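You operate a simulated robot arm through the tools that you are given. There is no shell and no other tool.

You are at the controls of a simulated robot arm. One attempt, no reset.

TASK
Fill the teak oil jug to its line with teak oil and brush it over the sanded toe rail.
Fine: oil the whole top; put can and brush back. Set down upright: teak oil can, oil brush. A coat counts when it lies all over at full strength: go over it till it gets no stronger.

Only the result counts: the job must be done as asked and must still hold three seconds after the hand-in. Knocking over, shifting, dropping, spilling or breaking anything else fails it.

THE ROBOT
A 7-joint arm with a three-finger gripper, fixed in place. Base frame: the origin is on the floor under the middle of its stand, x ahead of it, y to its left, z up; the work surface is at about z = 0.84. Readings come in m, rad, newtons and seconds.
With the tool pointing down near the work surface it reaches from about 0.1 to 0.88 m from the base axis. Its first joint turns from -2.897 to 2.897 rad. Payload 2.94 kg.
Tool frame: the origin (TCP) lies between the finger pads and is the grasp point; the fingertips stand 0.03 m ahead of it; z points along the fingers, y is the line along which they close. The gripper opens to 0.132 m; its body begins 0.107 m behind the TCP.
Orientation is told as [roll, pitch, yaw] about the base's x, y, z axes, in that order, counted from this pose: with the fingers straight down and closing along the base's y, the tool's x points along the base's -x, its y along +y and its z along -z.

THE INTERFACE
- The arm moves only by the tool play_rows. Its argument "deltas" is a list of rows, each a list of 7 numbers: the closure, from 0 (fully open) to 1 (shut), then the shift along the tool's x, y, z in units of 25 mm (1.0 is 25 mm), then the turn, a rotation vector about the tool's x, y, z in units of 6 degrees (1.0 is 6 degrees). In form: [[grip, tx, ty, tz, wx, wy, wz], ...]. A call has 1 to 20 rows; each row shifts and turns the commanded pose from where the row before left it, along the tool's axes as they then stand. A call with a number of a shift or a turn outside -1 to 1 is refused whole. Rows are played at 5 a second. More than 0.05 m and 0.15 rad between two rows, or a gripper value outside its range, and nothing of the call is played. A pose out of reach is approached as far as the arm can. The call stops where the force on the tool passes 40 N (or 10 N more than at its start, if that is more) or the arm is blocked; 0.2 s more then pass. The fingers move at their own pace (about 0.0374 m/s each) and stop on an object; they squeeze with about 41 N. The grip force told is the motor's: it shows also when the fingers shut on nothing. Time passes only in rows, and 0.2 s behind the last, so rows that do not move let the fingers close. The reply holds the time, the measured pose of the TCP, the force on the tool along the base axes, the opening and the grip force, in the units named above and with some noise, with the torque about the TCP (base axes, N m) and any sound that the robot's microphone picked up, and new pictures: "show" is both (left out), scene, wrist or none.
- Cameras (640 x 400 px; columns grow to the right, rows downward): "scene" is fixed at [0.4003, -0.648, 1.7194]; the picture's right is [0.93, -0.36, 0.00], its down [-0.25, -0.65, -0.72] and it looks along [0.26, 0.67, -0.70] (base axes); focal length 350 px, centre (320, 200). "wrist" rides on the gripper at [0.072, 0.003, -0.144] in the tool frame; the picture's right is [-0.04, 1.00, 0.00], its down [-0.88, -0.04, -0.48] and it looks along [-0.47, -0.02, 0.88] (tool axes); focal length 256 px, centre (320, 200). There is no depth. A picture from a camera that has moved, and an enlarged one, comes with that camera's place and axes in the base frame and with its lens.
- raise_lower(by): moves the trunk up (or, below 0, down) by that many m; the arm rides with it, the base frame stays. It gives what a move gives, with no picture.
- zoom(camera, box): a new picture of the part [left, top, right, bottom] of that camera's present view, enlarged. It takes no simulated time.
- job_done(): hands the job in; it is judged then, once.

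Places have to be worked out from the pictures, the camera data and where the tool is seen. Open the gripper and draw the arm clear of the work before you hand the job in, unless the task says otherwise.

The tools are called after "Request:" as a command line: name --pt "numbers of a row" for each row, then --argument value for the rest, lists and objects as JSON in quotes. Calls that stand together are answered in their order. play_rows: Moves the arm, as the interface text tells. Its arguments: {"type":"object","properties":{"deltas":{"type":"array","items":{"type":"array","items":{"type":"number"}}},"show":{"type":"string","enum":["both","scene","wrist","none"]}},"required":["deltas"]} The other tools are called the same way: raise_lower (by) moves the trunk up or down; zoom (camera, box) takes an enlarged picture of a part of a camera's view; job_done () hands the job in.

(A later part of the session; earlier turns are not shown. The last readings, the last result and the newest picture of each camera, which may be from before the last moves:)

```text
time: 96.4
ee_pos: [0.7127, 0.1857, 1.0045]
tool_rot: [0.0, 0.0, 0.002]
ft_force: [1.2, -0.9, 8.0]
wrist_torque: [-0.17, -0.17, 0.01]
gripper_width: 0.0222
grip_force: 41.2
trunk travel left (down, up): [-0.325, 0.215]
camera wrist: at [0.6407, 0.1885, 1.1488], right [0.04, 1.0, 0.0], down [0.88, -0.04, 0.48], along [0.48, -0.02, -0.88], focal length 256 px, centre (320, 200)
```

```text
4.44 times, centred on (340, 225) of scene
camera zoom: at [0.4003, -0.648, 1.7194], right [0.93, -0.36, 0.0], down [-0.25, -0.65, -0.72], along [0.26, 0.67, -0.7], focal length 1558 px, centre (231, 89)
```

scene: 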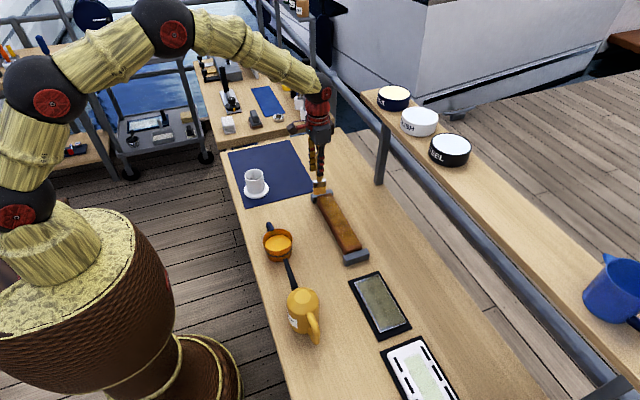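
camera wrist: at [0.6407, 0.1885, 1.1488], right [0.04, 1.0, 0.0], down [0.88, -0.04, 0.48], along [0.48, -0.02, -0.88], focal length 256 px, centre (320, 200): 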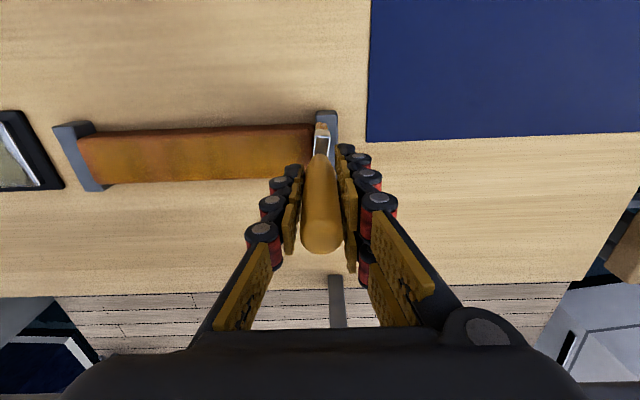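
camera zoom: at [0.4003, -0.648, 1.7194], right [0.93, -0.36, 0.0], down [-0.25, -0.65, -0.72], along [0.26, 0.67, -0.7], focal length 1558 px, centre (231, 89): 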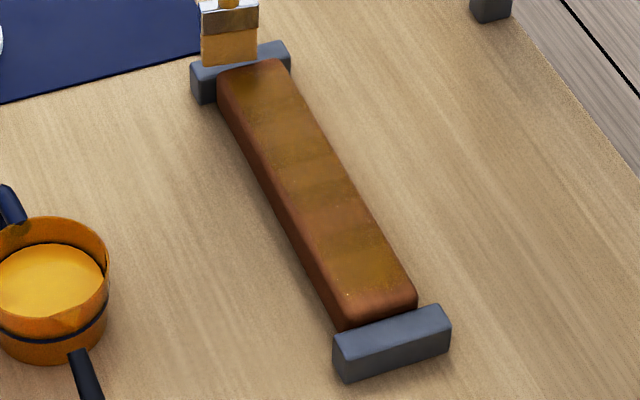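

The coat is still banded and thin at the ends, so I'll fetch more oil: lift, and carry the brush back over the jug.

Request:
play_rows --pt "1 0 0 -0.5 0 0 0" --pt "1 0 0 -1 0 0 0" --pt "1 0 0 -1 0 0 0" --pt "1 0 0 -1 0 0 0" --pt "1 0.875 -0.73 0 0 0 0" --pt "1 0.875 -0.73 0 0 0 0" --pt "1 0.875 -0.73 0 0 0 0" --pt "1 0.875 -0.73 0 0 0 0" --pt "1 0.875 -0.73 0 0 0 0" --pt "1 0.875 -0.73 0 0 0 0" --pt "1 0.875 -0.73 0 0 0 0" --pt "1 0.875 -0.73 0 0 0 0" --pt "1 0.875 -0.73 0 0 0 0" --pt "1 0 0 0 0 0 0" --pt "1 0 0 0 0 0 0" --show "both"

Request:
zoom --camera "scene" --box '[240, 180, 310, 270]'

Request:
zoom --camera "wrist" --box '[260, 60, 380, 160]'

Request:
zoom --camera "scene" --box '[300, 180, 380, 270]'

```text
time: 99.6
ee_pos: [0.5166, 0.0206, 1.0903]
tool_rot: [0.0, 0.001, 0.001]
ft_force: [-0.5, -0.6, -1.3]
wrist_torque: [-0.02, -0.03, 0.01]
gripper_width: 0.0219
grip_force: 41.5
trunk travel left (down, up): [-0.325, 0.215]
camera wrist: at [0.4435, 0.024, 1.2358], right [0.04, 1.0, 0.0], down [0.88, -0.04, 0.47], along [0.47, -0.02, -0.88], focal length 256 px, centre (320, 200)
```

scene: 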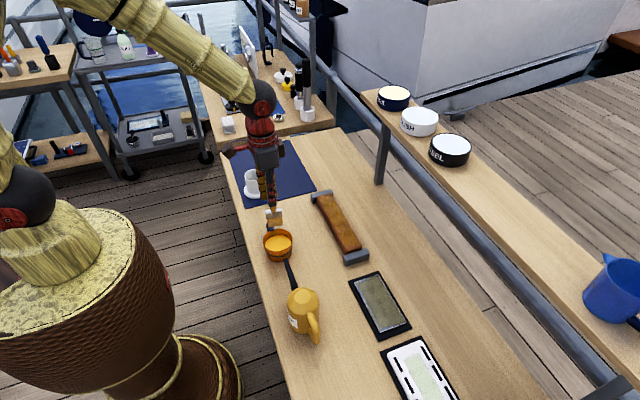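
wrist: 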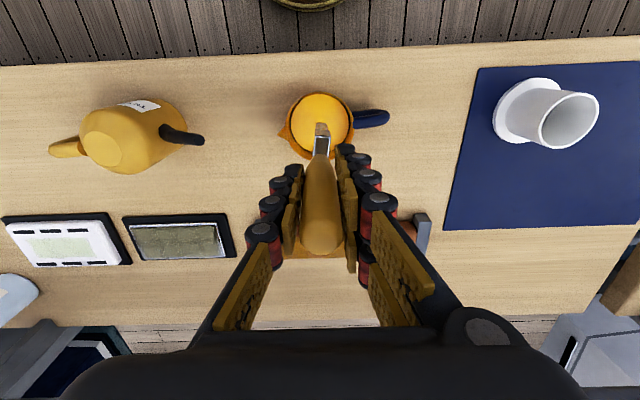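

```text
4.44 times, centred on (275, 225) of scene
camera zoom: at [0.4003, -0.648, 1.7194], right [0.93, -0.36, 0.0], down [-0.25, -0.65, -0.72], along [0.26, 0.67, -0.7], focal length 1558 px, centre (520, 89)
```

zoom: 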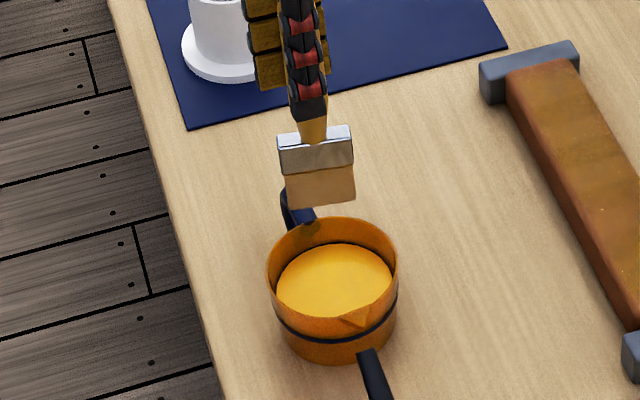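

```text
4.00 times, centred on (320, 110) of wrist
camera zoom: at [0.4435, 0.024, 1.2358], right [0.04, 1.0, 0.0], down [0.88, -0.04, 0.47], along [0.47, -0.02, -0.88], focal length 1024 px, centre (320, 560)
```

zoom: 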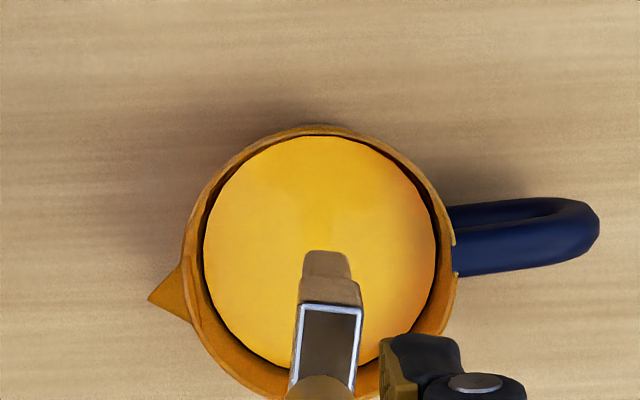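

```text
4.44 times, centred on (340, 225) of scene
camera zoom: at [0.4003, -0.648, 1.7194], right [0.93, -0.36, 0.0], down [-0.25, -0.65, -0.72], along [0.26, 0.67, -0.7], focal length 1558 px, centre (231, 89)
```

zoom: 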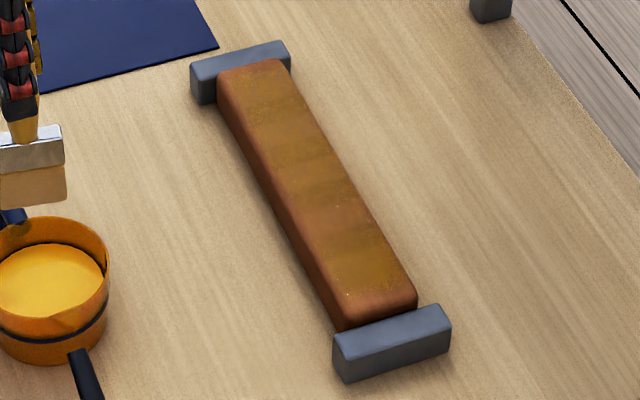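

Only the ends and a few bands are still pale. I'll dip again to the same depth and draw out.

Request:
play_rows --pt "1 0.06 0 0.9 0 0 0" --pt "1 0 0 0.9 0 0 0" --pt "1 0 0 0.9 0 0 0" --pt "1 0 0 0.7 0 0 0" --pt "1 0 0 0.5 0 0 0" --pt "1 0 0 0.1 0 0 0" --pt "1 0 0 0 0 0 0" --pt "1 0 0 0 0 0 0" --pt "1 0 0 -0.3 0 0 0" --pt "1 0 0 -0.5 0 0 0" --pt "1 0 0 -0.6 0 0 0" --pt "1 0 0 -0.6 0 0 0" --pt "1 0 0 -0.6 0 0 0" --pt "1 0 0 0 0 0 0" --pt "1 0 0 0 0 0 0" --pt "1 0 0 0 0 0 0" --pt "1 0 0 -0.7 0 0 0" --pt "1 0 0 -0.7 0 0 0" --show "scene"

Request:
zoom --camera "scene" --box '[240, 180, 310, 270]'

```text
time: 103.4
ee_pos: [0.5146, 0.0217, 1.0937]
tool_rot: [-0.002, 0.001, 0.001]
ft_force: [-0.1, 0.1, -1.1]
wrist_torque: [0.01, -0.01, 0.03]
gripper_width: 0.0221
grip_force: 41.2
trunk travel left (down, up): [-0.325, 0.215]
```

scene: 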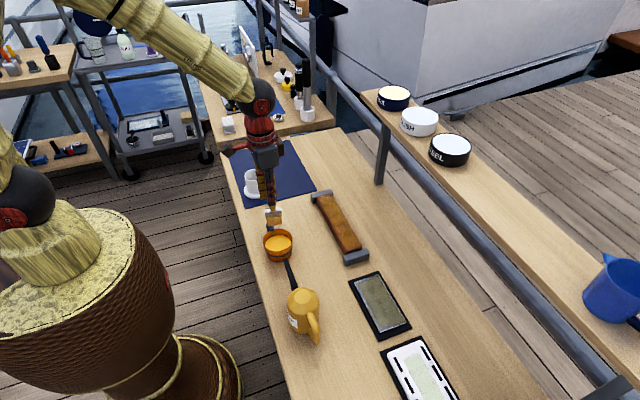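

```text
4.44 times, centred on (275, 225) of scene
camera zoom: at [0.4003, -0.648, 1.7194], right [0.93, -0.36, 0.0], down [-0.25, -0.65, -0.72], along [0.26, 0.67, -0.7], focal length 1558 px, centre (520, 89)
```

zoom: 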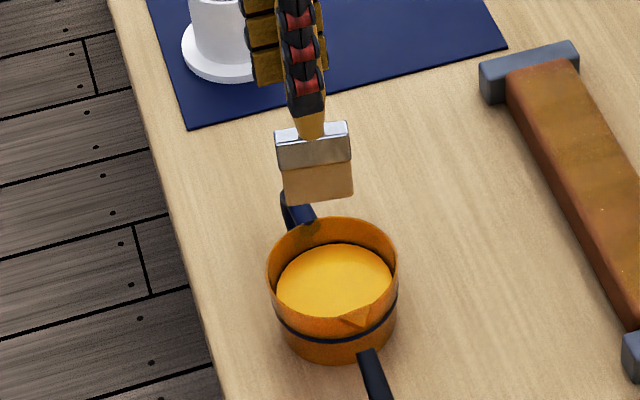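

The brush is loaded again. I'll carry it to the -y end of the rail and lower exactly 3.5 units back to the light contact height.

Request:
play_rows --pt "1 -0.98 -0.488 0 0 0 0" --pt "1 -0.98 -0.488 0 0 0 0" --pt "1 -0.98 -0.488 0 0 0 0" --pt "1 -0.98 -0.488 0 0 0 0" --pt "1 -0.98 -0.488 0 0 0 0" --pt "1 -0.98 -0.488 0 0 0 0" --pt "1 -0.98 -0.488 0 0 0 0" --pt "1 -0.98 -0.488 0 0 0 0" --pt "1 -0.98 -0.488 0 0 0 0" --pt "1 0 0 0.9 0 0 0" --pt "1 0 0 0.9 0 0 0" --pt "1 0 0 0.9 0 0 0" --pt "1 0 0 0.5 0 0 0" --pt "1 0 0 0.2 0 0 0" --pt "1 0 0 0.1 0 0 0" --pt "1 0 0 0 0 0 0" --show "both"

Request:
zoom --camera "wrist" --box '[270, 60, 590, 200]'

Request:
zoom --camera "wrist" --box '[280, 80, 400, 170]'

```text
time: 106.8
ee_pos: [0.7349, -0.0901, 1.0063]
tool_rot: [-0.002, 0.002, 0.002]
ft_force: [0.1, 1.3, -0.8]
wrist_torque: [-0.04, 0.01, -0.01]
gripper_width: 0.0224
grip_force: 40.7
trunk travel left (down, up): [-0.325, 0.215]
camera wrist: at [0.663, -0.0856, 1.1501], right [0.04, 1.0, 0.0], down [0.88, -0.04, 0.47], along [0.47, -0.02, -0.88], focal length 256 px, centre (320, 200)
```

scene: 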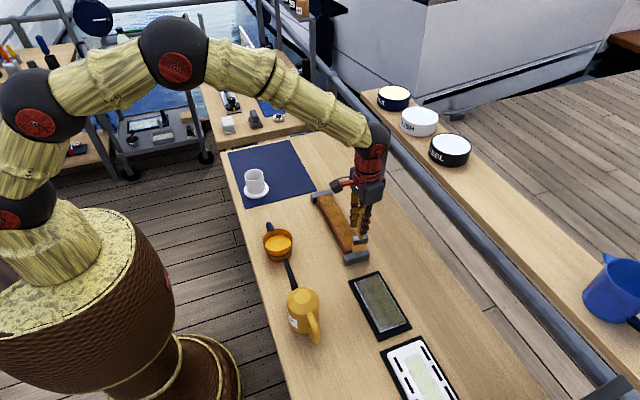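
wrist: 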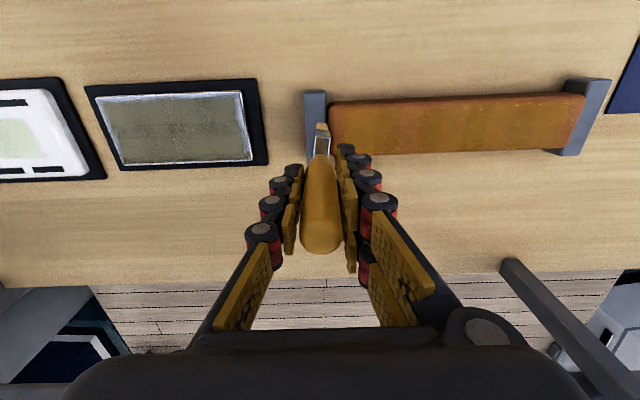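

```text
2.00 times, centred on (430, 130) of wrist
camera zoom: at [0.663, -0.0856, 1.1501], right [0.04, 1.0, 0.0], down [0.88, -0.04, 0.47], along [0.47, -0.02, -0.88], focal length 512 px, centre (100, 340)
```

zoom: 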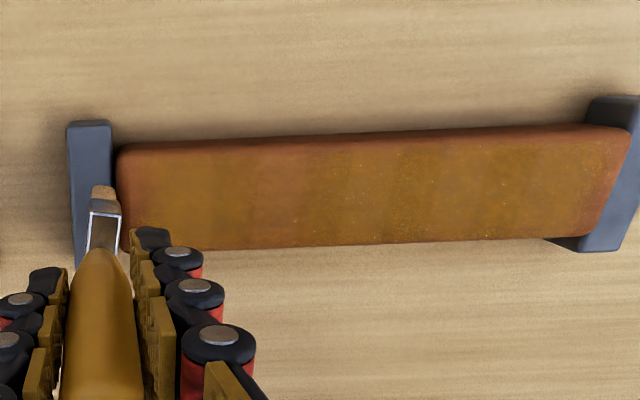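

```text
4.44 times, centred on (340, 125) of wrist
camera zoom: at [0.663, -0.0856, 1.1501], right [0.04, 1.0, 0.0], down [0.88, -0.04, 0.47], along [0.47, -0.02, -0.88], focal length 1138 px, centre (231, 533)
```

zoom: 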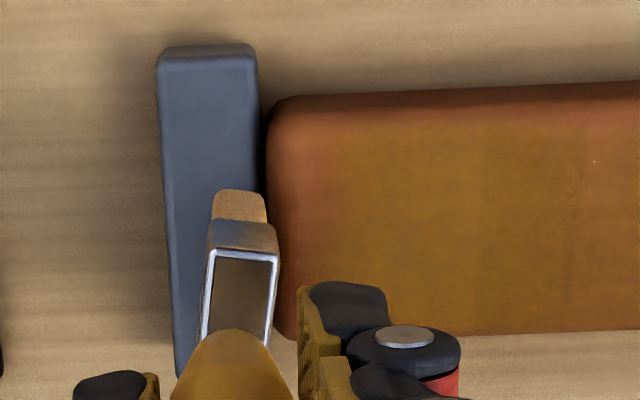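

The brush hangs just over the bracket without touching, confirming the bracket is lower. I'll stroke slowly along the far (+x) side all the way to past the +y end.

Request:
play_rows --pt "1 0 0.4 0 0 0 0" --pt "1 0 0.4 0 0 0 0" --pt "1 0 0.58 0 0 0 0" --pt "1 0 0.58 0 0 0 0" --pt "1 0 0.58 0 0 0 0" --pt "1 0 0.58 0 0 0 0" --pt "1 0 0.58 0 0 0 0" --pt "1 0 0.58 0 0 0 0" --pt "1 0 0.58 0 0 0 0" --pt "1 0 0.58 0 0 0 0" --pt "1 0 0.58 0 0 0 0" --pt "1 0 0.58 0 0 0 0" --pt "1 0 0.58 0 0 0 0" --pt "1 0 0.58 0 0 0 0" --pt "1 0 0.58 0 0 0 0" --pt "1 0 0.58 0 0 0 0" --pt "1 0 0.58 0 0 0 0" --pt "1 0 0.58 0 0 0 0" --pt "1 0 0.58 0 0 0 0" --pt "1 0 0.45 0 0 0 0" --show "both"

Request:
zoom --camera "wrist" --box '[50, 60, 370, 200]'

Request:
zoom --camera "scene" --box '[300, 180, 380, 270]'

```text
time: 111.0
ee_pos: [0.7351, 0.1899, 1.0028]
tool_rot: [-0.001, 0.0, 0.001]
ft_force: [0.0, -1.8, 9.1]
wrist_torque: [-0.25, -0.2, -0.04]
gripper_width: 0.0218
grip_force: 41.1
trunk travel left (down, up): [-0.325, 0.215]
camera wrist: at [0.6627, 0.1929, 1.1487], right [0.04, 1.0, 0.0], down [0.88, -0.04, 0.48], along [0.48, -0.02, -0.88], focal length 256 px, centre (320, 200)
```

scene: 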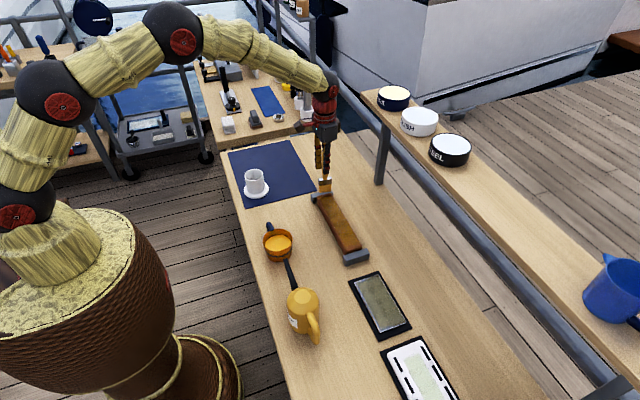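
wrist: 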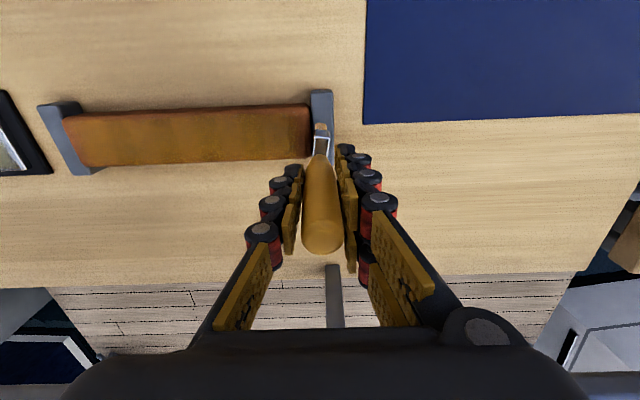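

```text
2.00 times, centred on (210, 130) of wrist
camera zoom: at [0.6627, 0.1929, 1.1487], right [0.04, 1.0, 0.0], down [0.88, -0.04, 0.48], along [0.48, -0.02, -0.88], focal length 512 px, centre (540, 340)
```

zoom: 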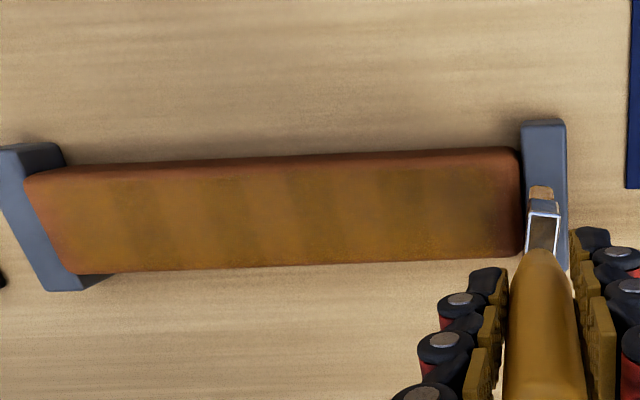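

```text
4.44 times, centred on (340, 225) of scene
camera zoom: at [0.4003, -0.648, 1.7194], right [0.93, -0.36, 0.0], down [-0.25, -0.65, -0.72], along [0.26, 0.67, -0.7], focal length 1558 px, centre (231, 89)
```

zoom: 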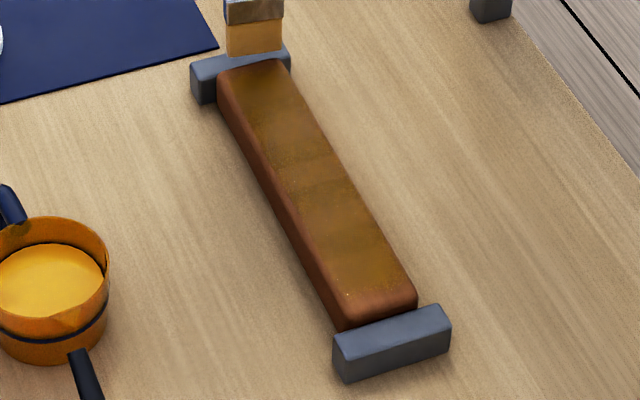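

Better, but the last centimetre at each end still looks redder. I'll zoom in on both ends from here.

Request:
zoom --camera "wrist" --box '[230, 80, 350, 170]'

Request:
zoom --camera "wrist" --box '[30, 90, 150, 180]'

Request:
zoom --camera "scene" --box '[335, 225, 375, 265]'

Request:
zoom --camera "scene" --box '[305, 180, 345, 220]'

```text
4.44 times, centred on (290, 125) of wrist
camera zoom: at [0.6627, 0.1929, 1.1487], right [0.04, 1.0, 0.0], down [0.88, -0.04, 0.48], along [0.48, -0.02, -0.88], focal length 1138 px, centre (453, 533)
```

zoom: 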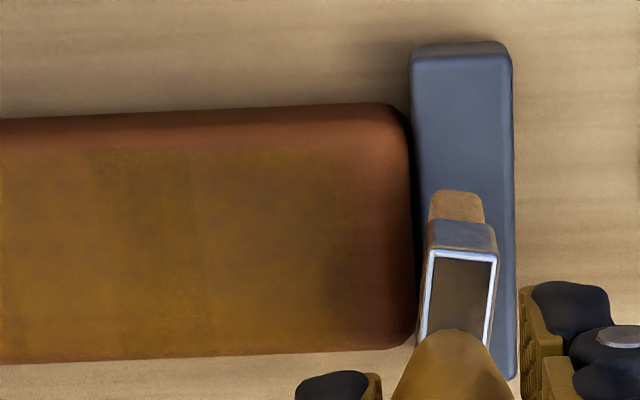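

```text
4.44 times, centred on (90, 135) of wrist
camera zoom: at [0.6627, 0.1929, 1.1487], right [0.04, 1.0, 0.0], down [0.88, -0.04, 0.48], along [0.48, -0.02, -0.88], focal length 1138 px, centre (1342, 489)
```

zoom: 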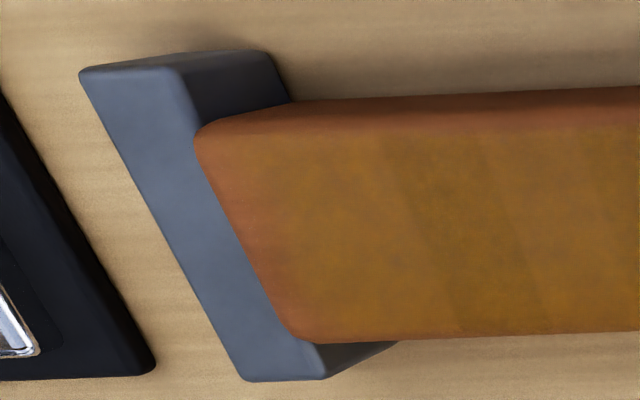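

```text
10.00 times, centred on (355, 245) of scene
camera zoom: at [0.4003, -0.648, 1.7194], right [0.93, -0.36, 0.0], down [-0.25, -0.65, -0.72], along [0.26, 0.67, -0.7], focal length 3505 px, centre (-30, -250)
```

zoom: 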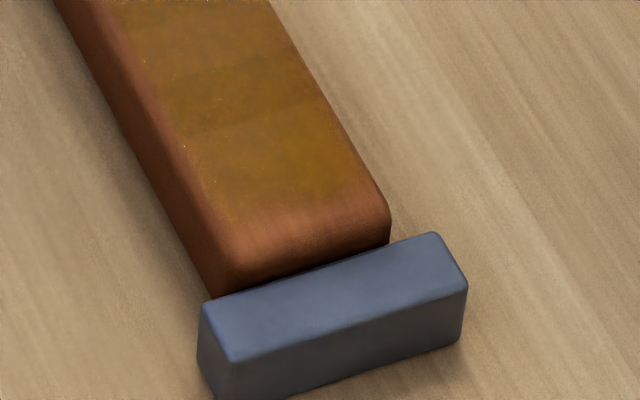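

```text
10.00 times, centred on (325, 200) of scene
camera zoom: at [0.4003, -0.648, 1.7194], right [0.93, -0.36, 0.0], down [-0.25, -0.65, -0.72], along [0.26, 0.67, -0.7], focal length 3505 px, centre (270, 200)
```

zoom: 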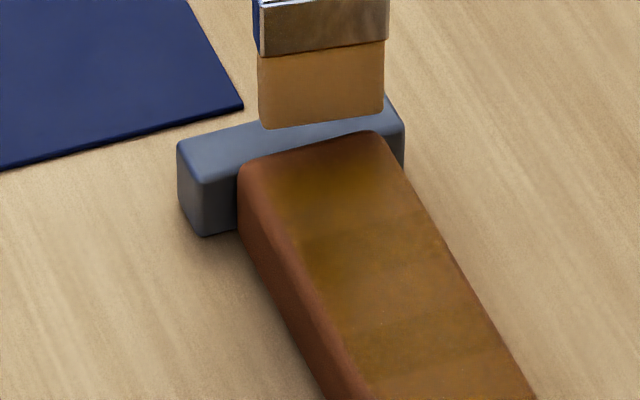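

The flat top near each end has had fewer passes, so its tint fades there. I'll scrub crosswise over the +y end now.

Request:
play_rows --pt "1 0 -0.32 0 0 0 0" --pt "1 0.3 0 0 0 0 0" --pt "1 0.3 0 0 0 0 0" --pt "1 0.32 0 0 0 0 0" --pt "1 0 -0.28 0 0 0 0" --pt "1 -0.33 0 0 0 0 0" --pt "1 -0.33 0 0 0 0 0" --pt "1 -0.34 0 0 0 0 0" --pt "1 0 0.2 0 0 0 0" --pt "1 0.33 0 0 0 0 0" --pt "1 0.33 0 0 0 0 0" --pt "1 0.34 0 0 0 0 0" --pt "1 0 -0.4 0 0 0 0" --pt "1 0 0.5 0 0 0 0" --pt "1 -0.3 -0.5 0 0 0 0" --pt "1 -0.3 0.5 0 0 0 0" --pt "1 -0.3 -0.5 0 0 0 0" --pt "1 0 0.5 0 0 0 0" --show "both"

Request:
zoom --camera "wrist" --box '[230, 80, 350, 170]'

Request:
zoom --camera "scene" --box '[305, 180, 345, 220]'

```text
time: 114.8
ee_pos: [0.7342, 0.1815, 1.0044]
tool_rot: [-0.002, 0.002, 0.002]
ft_force: [0.2, 0.2, 1.0]
wrist_torque: [0.08, -0.03, 0.02]
gripper_width: 0.0223
grip_force: 41.3
trunk travel left (down, up): [-0.325, 0.215]
camera wrist: at [0.6622, 0.1853, 1.1488], right [0.04, 1.0, 0.0], down [0.88, -0.04, 0.47], along [0.47, -0.02, -0.88], focal length 256 px, centre (320, 200)
```

scene: 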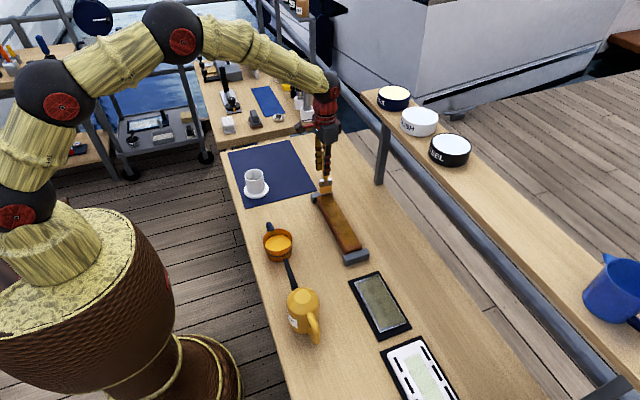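
wrist: 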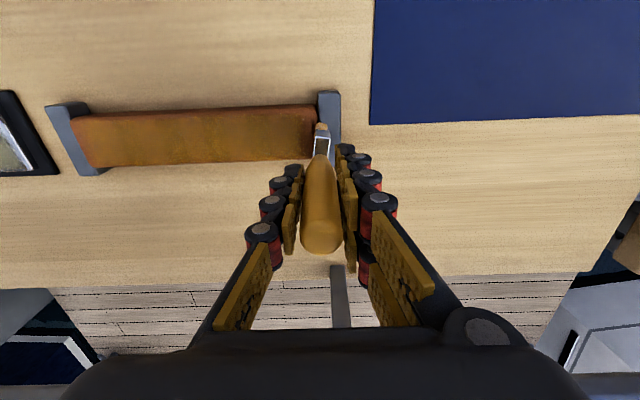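

```text
4.44 times, centred on (290, 125) of wrist
camera zoom: at [0.6622, 0.1853, 1.1488], right [0.04, 1.0, 0.0], down [0.88, -0.04, 0.47], along [0.47, -0.02, -0.88], focal length 1138 px, centre (453, 533)
```

zoom: 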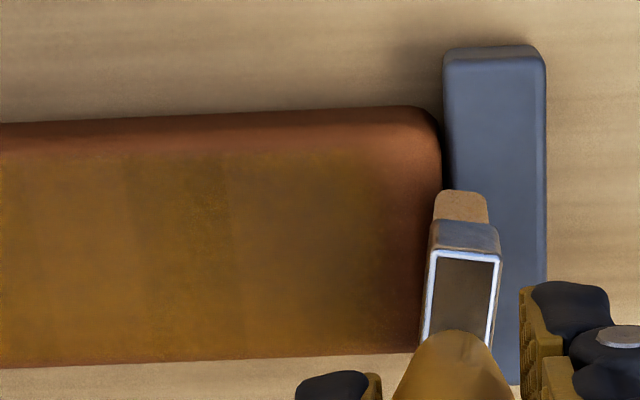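

```text
10.00 times, centred on (325, 200) of scene
camera zoom: at [0.4003, -0.648, 1.7194], right [0.93, -0.36, 0.0], down [-0.25, -0.65, -0.72], along [0.26, 0.67, -0.7], focal length 3505 px, centre (270, 200)
```

zoom: 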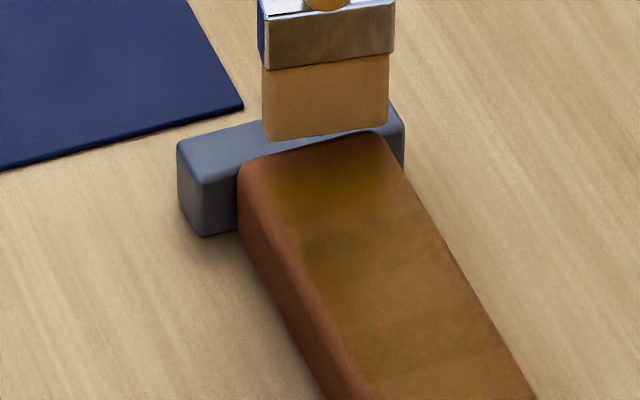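

The scrubbing changed nothing at the end: the coat edge sits symmetrically about 12 mm in from both ends and 5 mm in from both sides, so that border looks like the coatable area's limit. What remains is strength: the bands. I'll now make slow full-length strokes on the centreline with slightly more pressure.

Request:
play_rows --pt "1 0.33 0 0.02 0 0 0" --pt "1 0 -0.38 0 0 0 0" --pt "1 0 -0.38 0 0 0 0" --pt "1 0 -0.38 0 0 0 0" --pt "1 0 -0.38 0 0 0 0" --pt "1 0 -0.38 0 0 0 0" --pt "1 0 -0.38 0 0 0 0" --pt "1 0 -0.38 0 0 0 0" --pt "1 0 -0.38 0 0 0 0" --pt "1 0 -0.38 0 0 0 0" --pt "1 0 -0.38 0 0 0 0" --pt "1 0 -0.38 0 0 0 0" --pt "1 0 -0.38 0 0 0 0" --pt "1 0 -0.38 0 0 0 0" --pt "1 0 -0.38 0 0 0 0" --show "none"

Request:
play_rows --pt "1 0 -0.38 0 0 0 0" --pt "1 0 -0.38 0 0 0 0" --pt "1 0 -0.38 0 0 0 0" --pt "1 0 -0.38 0 0 0 0" --pt "1 0 -0.38 0 0 0 0" --pt "1 0 -0.38 0 0 0 0" --pt "1 0 -0.38 0 0 0 0" --pt "1 0 -0.38 0 0 0 0" --pt "1 0 -0.38 0 0 0 0" --pt "1 0 -0.38 0 0 0 0" --pt "1 0 -0.38 0 0 0 0" --pt "1 0 -0.38 0 0 0 0" --pt "1 0 -0.38 0 0 0 0" --pt "1 0 -0.38 0 0 0 0" --pt "1 0 0 0 0 0 0" --show "both"

Request:
zoom --camera "wrist" --box '[270, 60, 590, 200]'

Request:
zoom --camera "scene" --box '[300, 180, 380, 270]'

```text
time: 118.0
ee_pos: [0.7269, 0.0499, 1.0032]
tool_rot: [-0.002, 0.0, 0.001]
ft_force: [1.5, 0.9, 8.0]
wrist_torque: [0.18, -0.07, 0.02]
gripper_width: 0.022
grip_force: 41.0
trunk travel left (down, up): [-0.325, 0.215]
```

```text
time: 121.2
ee_pos: [0.7256, -0.0857, 1.0047]
tool_rot: [-0.001, 0.001, 0.001]
ft_force: [0.3, 0.1, -0.2]
wrist_torque: [0.02, -0.02, -0.02]
gripper_width: 0.022
grip_force: 40.8
trunk travel left (down, up): [-0.325, 0.215]
camera wrist: at [0.6543, -0.0819, 1.1489], right [0.04, 1.0, 0.0], down [0.88, -0.04, 0.47], along [0.47, -0.02, -0.88], focal length 256 px, centre (320, 200)
```

scene: 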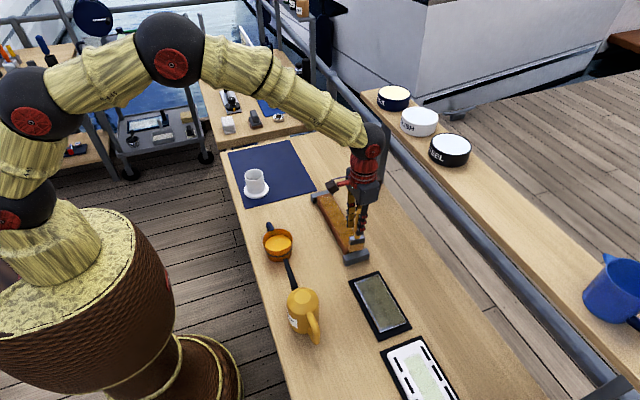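
wrist: 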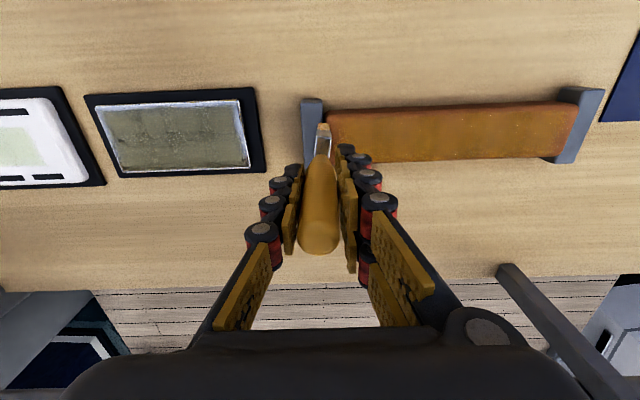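

```text
2.00 times, centred on (430, 130) of wrist
camera zoom: at [0.6543, -0.0819, 1.1489], right [0.04, 1.0, 0.0], down [0.88, -0.04, 0.47], along [0.47, -0.02, -0.88], focal length 512 px, centre (100, 340)
```

zoom: 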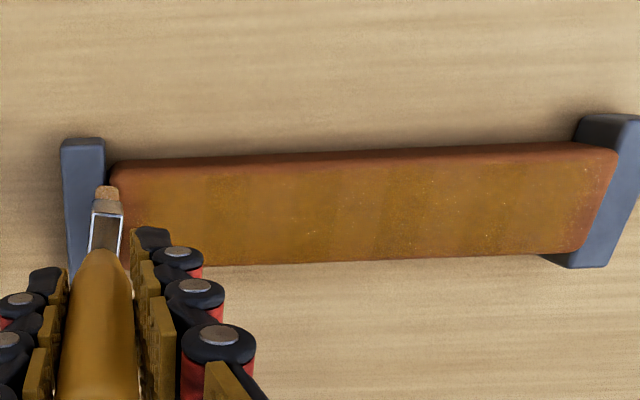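

```text
4.44 times, centred on (340, 225) of scene
camera zoom: at [0.4003, -0.648, 1.7194], right [0.93, -0.36, 0.0], down [-0.25, -0.65, -0.72], along [0.26, 0.67, -0.7], focal length 1558 px, centre (231, 89)
```

zoom: 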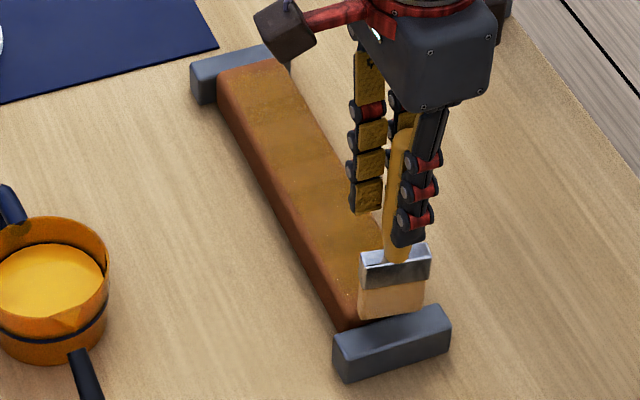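

The coat now looks much more even. I'll make the slow return stroke shifted 5 mm toward the near side.

Request:
play_rows --pt "1 0.2 0 0.01 0 0 0" --pt "1 0 0.38 0 0 0 0" --pt "1 0 0.38 0 0 0 0" --pt "1 0 0.38 0 0 0 0" --pt "1 0 0.38 0 0 0 0" --pt "1 0 0.38 0 0 0 0" --pt "1 0 0.38 0 0 0 0" --pt "1 0 0.38 0 0 0 0" --pt "1 0 0.38 0 0 0 0" --pt "1 0 0.38 0 0 0 0" --pt "1 0 0.38 0 0 0 0" --pt "1 0 0.38 0 0 0 0" --pt "1 0 0.38 0 0 0 0" --pt "1 0 0.38 0 0 0 0" --pt "1 0 0.38 0 0 0 0" --show "none"

Request:
play_rows --pt "1 0 0.38 0 0 0 0" --pt "1 0 0.38 0 0 0 0" --pt "1 0 0.38 0 0 0 0" --pt "1 0 0.38 0 0 0 0" --pt "1 0 0.38 0 0 0 0" --pt "1 0 0.38 0 0 0 0" --pt "1 0 0.38 0 0 0 0" --pt "1 0 0.38 0 0 0 0" --pt "1 0 0.38 0 0 0 0" --pt "1 0 0.38 0 0 0 0" --pt "1 0 0.38 0 0 0 0" --pt "1 0 0.38 0 0 0 0" --pt "1 0 0.38 0 0 0 0" --pt "1 0 0.38 0 0 0 0" --pt "1 0 0 0 0 0 0" --show "both"

Request:
zoom --camera "scene" --box '[300, 180, 380, 270]'

Request:
zoom --camera "wrist" --box '[50, 60, 370, 200]'

Request:
zoom --camera "scene" --box '[335, 225, 375, 265]'

```text
time: 124.4
ee_pos: [0.7224, 0.0494, 1.0039]
tool_rot: [-0.001, 0.0, 0.001]
ft_force: [0.2, -0.2, 7.4]
wrist_torque: [-0.06, 0.09, 0.05]
gripper_width: 0.0223
grip_force: 40.8
trunk travel left (down, up): [-0.325, 0.215]
```

```text
time: 127.6
ee_pos: [0.721, 0.1832, 1.003]
tool_rot: [-0.001, 0.003, 0.001]
ft_force: [0.5, -0.7, 3.8]
wrist_torque: [-0.01, -0.06, 0.0]
gripper_width: 0.022
grip_force: 41.2
trunk travel left (down, up): [-0.325, 0.215]
camera wrist: at [0.6491, 0.1855, 1.1485], right [0.04, 1.0, 0.0], down [0.88, -0.04, 0.47], along [0.47, -0.02, -0.88], focal length 256 px, centre (320, 200)
```

scene: 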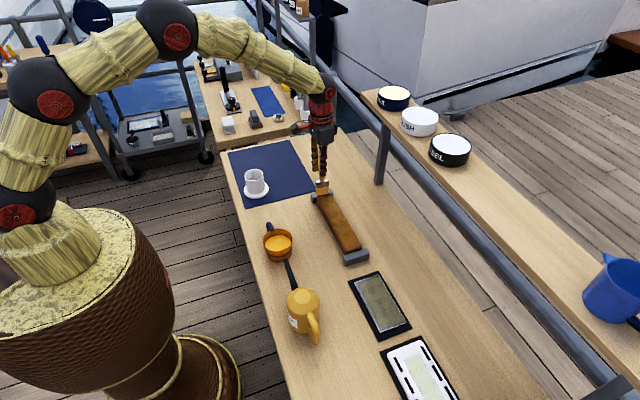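
wrist: 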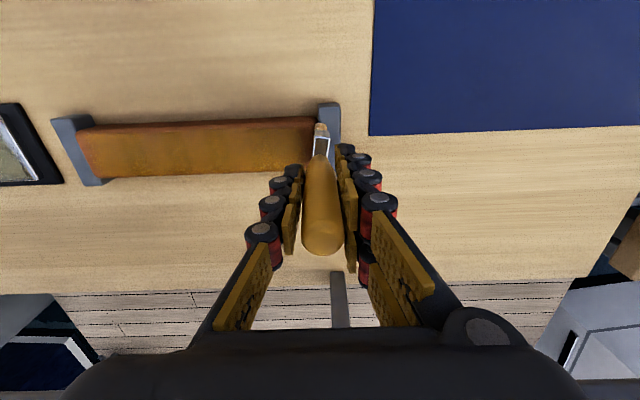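

```text
4.44 times, centred on (340, 225) of scene
camera zoom: at [0.4003, -0.648, 1.7194], right [0.93, -0.36, 0.0], down [-0.25, -0.65, -0.72], along [0.26, 0.67, -0.7], focal length 1558 px, centre (231, 89)
```

zoom: 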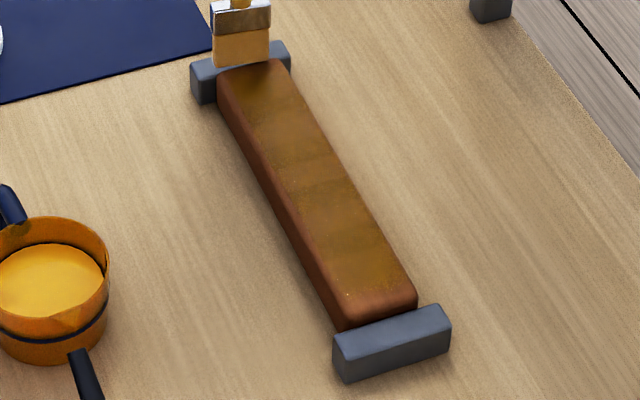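

```text
2.00 times, centred on (210, 130) of wrist
camera zoom: at [0.6491, 0.1855, 1.1485], right [0.04, 1.0, 0.0], down [0.88, -0.04, 0.47], along [0.47, -0.02, -0.88], focal length 512 px, centre (540, 340)
```

zoom: 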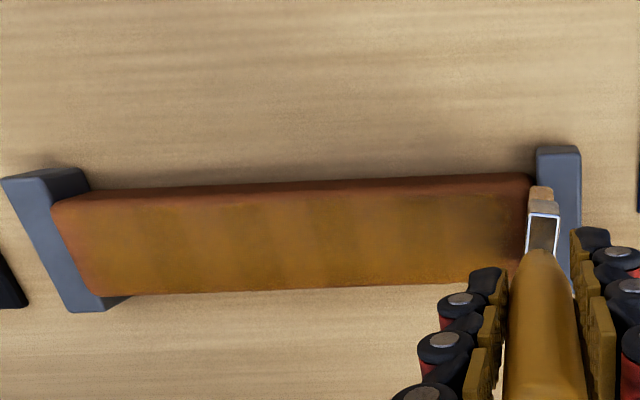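

```text
10.00 times, centred on (355, 245) of scene
camera zoom: at [0.4003, -0.648, 1.7194], right [0.93, -0.36, 0.0], down [-0.25, -0.65, -0.72], along [0.26, 0.67, -0.7], focal length 3505 px, centre (-30, -250)
```

zoom: 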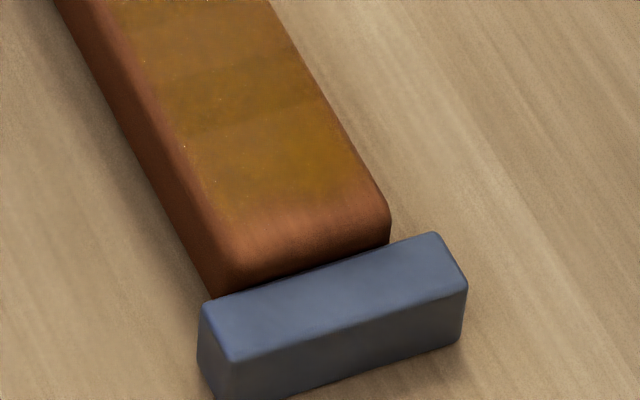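

The bands seen from the scene camera no longer change between passes, so most of the top seems saturated. I'll make one more slow stroke on the far side toward the -y end, and there press harder and scrub to test whether that last strip takes oil at all.

Request:
play_rows --pt "1 -0.2 0 0 0 0 0" --pt "1 -0.22 0 0 0 0 0" --pt "1 0 -0.45 0 0 0 0" --pt "1 0 -0.45 0 0 0 0" --pt "1 0 -0.45 0 0 0 0" --pt "1 0 -0.45 0 0 0 0" --pt "1 0 -0.45 0 0 0 0" --pt "1 0 -0.45 0 0 0 0" --pt "1 0 -0.45 0 0 0 0" --pt "1 0 -0.45 0 0 0 0" --pt "1 0 -0.45 0 0 0 0" --pt "1 0 -0.45 0 0 0 0" --pt "1 0 -0.45 0 0 0 0" --pt "1 0 -0.45 0 0 0 0" --show "none"

Request:
play_rows --pt "1 0 -0.45 0 0 0 0" --pt "1 0 -0.45 0 0 0 0" --pt "1 0 -0.45 0 0 0 0" --pt "1 0 -0.45 0 0 0 0" --pt "1 0 -0.45 0 0 0 0" --pt "1 0 -0.45 0 0 0 0" --pt "1 0 -0.45 0 0 0 0" --pt "1 0 -0.45 0 0 0 0" --pt "1 0 -0.45 0 0 0 0" --pt "1 0 -0.45 0 0 0 0" --pt "1 0 -0.3 0 0 0 0" --pt "1 0 0 0 0 0 0" --show "wrist"

Request:
zoom --camera "wrist" --box '[280, 80, 400, 170]'

```text
time: 130.6
ee_pos: [0.7321, 0.0462, 1.0034]
tool_rot: [0.0, 0.002, 0.001]
ft_force: [1.1, 0.9, 5.8]
wrist_torque: [0.06, -0.11, -0.01]
gripper_width: 0.0221
grip_force: 40.9
trunk travel left (down, up): [-0.325, 0.215]
```

```text
time: 133.2
ee_pos: [0.7324, -0.0721, 1.0042]
tool_rot: [-0.001, 0.0, 0.001]
ft_force: [0.4, -0.2, -0.4]
wrist_torque: [0.0, 0.0, -0.03]
gripper_width: 0.0219
grip_force: 41.5
trunk travel left (down, up): [-0.325, 0.215]
camera wrist: at [0.6606, -0.069, 1.149], right [0.04, 1.0, 0.0], down [0.88, -0.04, 0.47], along [0.47, -0.02, -0.88], focal length 256 px, centre (320, 200)
```

wrist: 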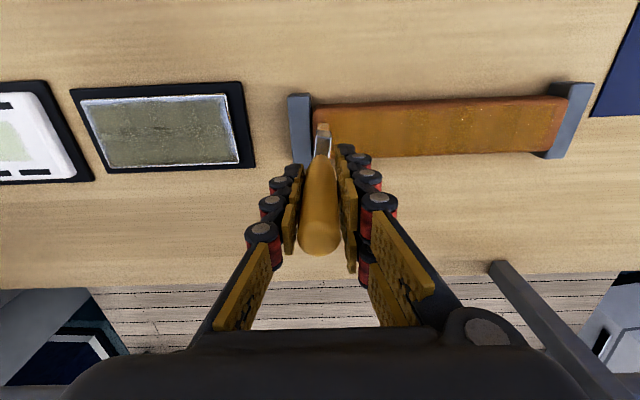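

```text
4.44 times, centred on (340, 125) of wrist
camera zoom: at [0.6606, -0.069, 1.149], right [0.04, 1.0, 0.0], down [0.88, -0.04, 0.47], along [0.47, -0.02, -0.88], focal length 1138 px, centre (231, 533)
```

zoom: 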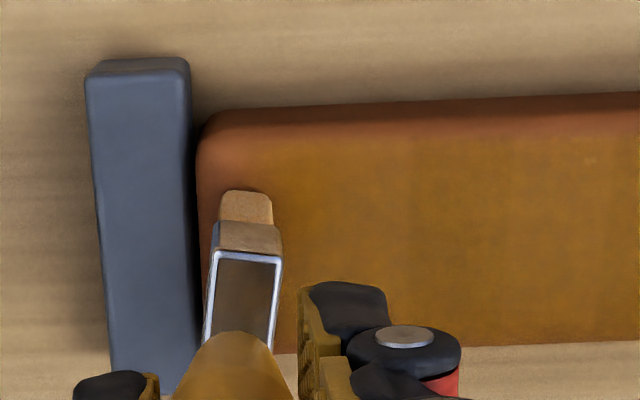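

At this end the force is zero, so the brush is not actually touching here; the contact height varies along the rail. I'll lower in 1 mm steps until it presses about 6-10 N.

Request:
play_rows --pt "1 0 0 0.04 0 0 0" --pt "1 0 0 0 0 0 0" --show "none"

Request:
play_rows --pt "1 0 0 0.04 0 0 0" --pt "1 0 0 0 0 0 0" --show "none"

```text
time: 133.8
ee_pos: [0.7327, -0.0732, 1.0028]
tool_rot: [0.0, 0.001, 0.003]
ft_force: [-1.8, 0.7, 3.5]
wrist_torque: [0.08, -0.02, 0.01]
gripper_width: 0.0222
grip_force: 40.9
trunk travel left (down, up): [-0.325, 0.215]
```

```text
time: 134.4
ee_pos: [0.7331, -0.0735, 1.0036]
tool_rot: [-0.002, -0.001, 0.003]
ft_force: [-0.9, 0.7, 10.1]
wrist_torque: [-0.02, 0.01, 0.0]
gripper_width: 0.0222
grip_force: 41.5
trunk travel left (down, up): [-0.325, 0.215]
```

Contact at 10 N now. I'll scrub crosswise and lengthwise over the -y end at this pressure.

Request:
play_rows --pt "1 0 -0.2 0 0 0 0" --pt "1 0 0.3 0 0 0 0" --pt "1 0.25 -0.3 0 0 0 0" --pt "1 0 0.3 0 0 0 0" --pt "1 0.25 -0.3 0 0 0 0" --pt "1 0 0.3 0 0 0 0" --pt "1 0.25 -0.3 0 0 0 0" --pt "1 0 0.4 0 0 0 0" --pt "1 0 -0.4 0 0 0 0" --pt "1 -0.3 0 0 0 0 0" --pt "1 -0.3 0 0 0 0 0" --pt "1 -0.3 0 0 0 0 0" --pt "1 0 0.2 0 0 0 0" --pt "1 0.3 0 0 0 0 0" --pt "1 0.3 0 0 0 0 0" --pt "1 0 0 -0.5 0 0 0" --pt "1 0 0 -1 0 0 0" --pt "1 0.5 0 -1 0 0 0" --pt "1 1 0 -0.5 0 0 0" --pt "1 1 0 0 0 0 0" --show "both"

Request:
zoom --camera "scene" --box '[335, 225, 375, 265]'

Request:
zoom --camera "wrist" --box '[280, 100, 460, 220]'

```text
time: 138.6
ee_pos: [0.6595, -0.0711, 1.078]
tool_rot: [-0.002, 0.002, -0.001]
ft_force: [-0.3, -0.2, -0.2]
wrist_torque: [0.0, -0.05, 0.01]
gripper_width: 0.0223
grip_force: 41.5
trunk travel left (down, up): [-0.325, 0.215]
camera wrist: at [0.5869, -0.0693, 1.2225], right [0.04, 1.0, 0.0], down [0.88, -0.04, 0.47], along [0.47, -0.02, -0.88], focal length 256 px, centre (320, 200)
```

scene: 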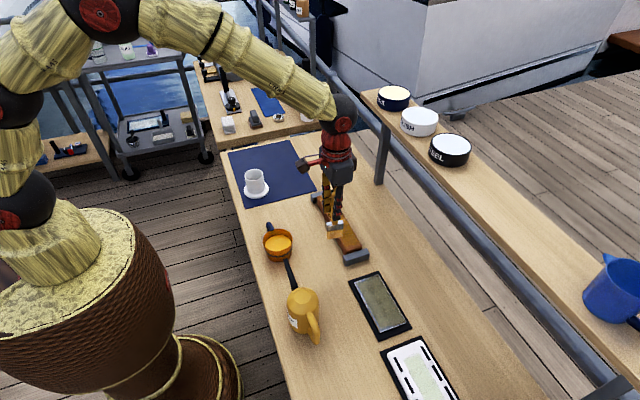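
wrist: 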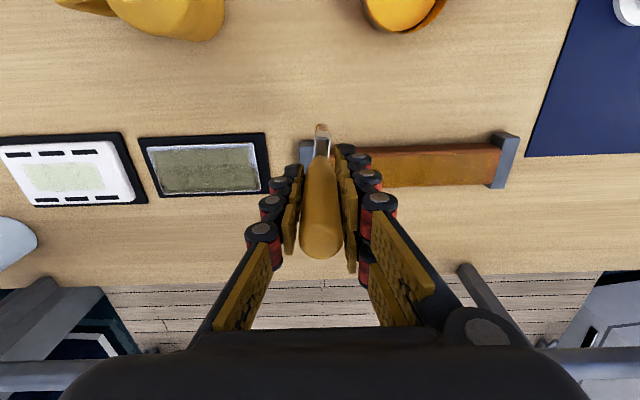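

```text
10.00 times, centred on (355, 245) of scene
camera zoom: at [0.4003, -0.648, 1.7194], right [0.93, -0.36, 0.0], down [-0.25, -0.65, -0.72], along [0.26, 0.67, -0.7], focal length 3505 px, centre (-30, -250)
```

zoom: 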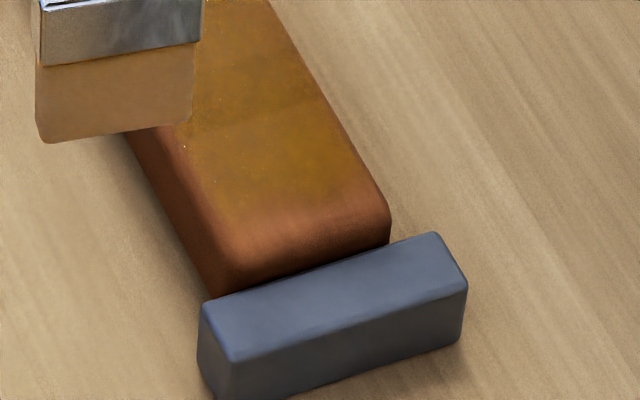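

```text
3.33 times, centred on (370, 160) of wrist
camera zoom: at [0.5869, -0.0693, 1.2225], right [0.04, 1.0, 0.0], down [0.88, -0.04, 0.47], along [0.47, -0.02, -0.88], focal length 853 px, centre (153, 333)
```

zoom: 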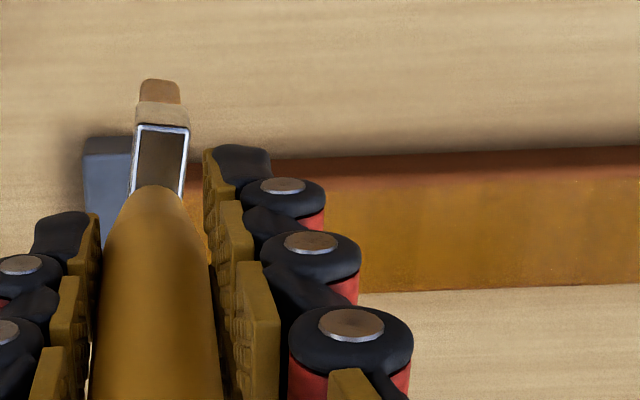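

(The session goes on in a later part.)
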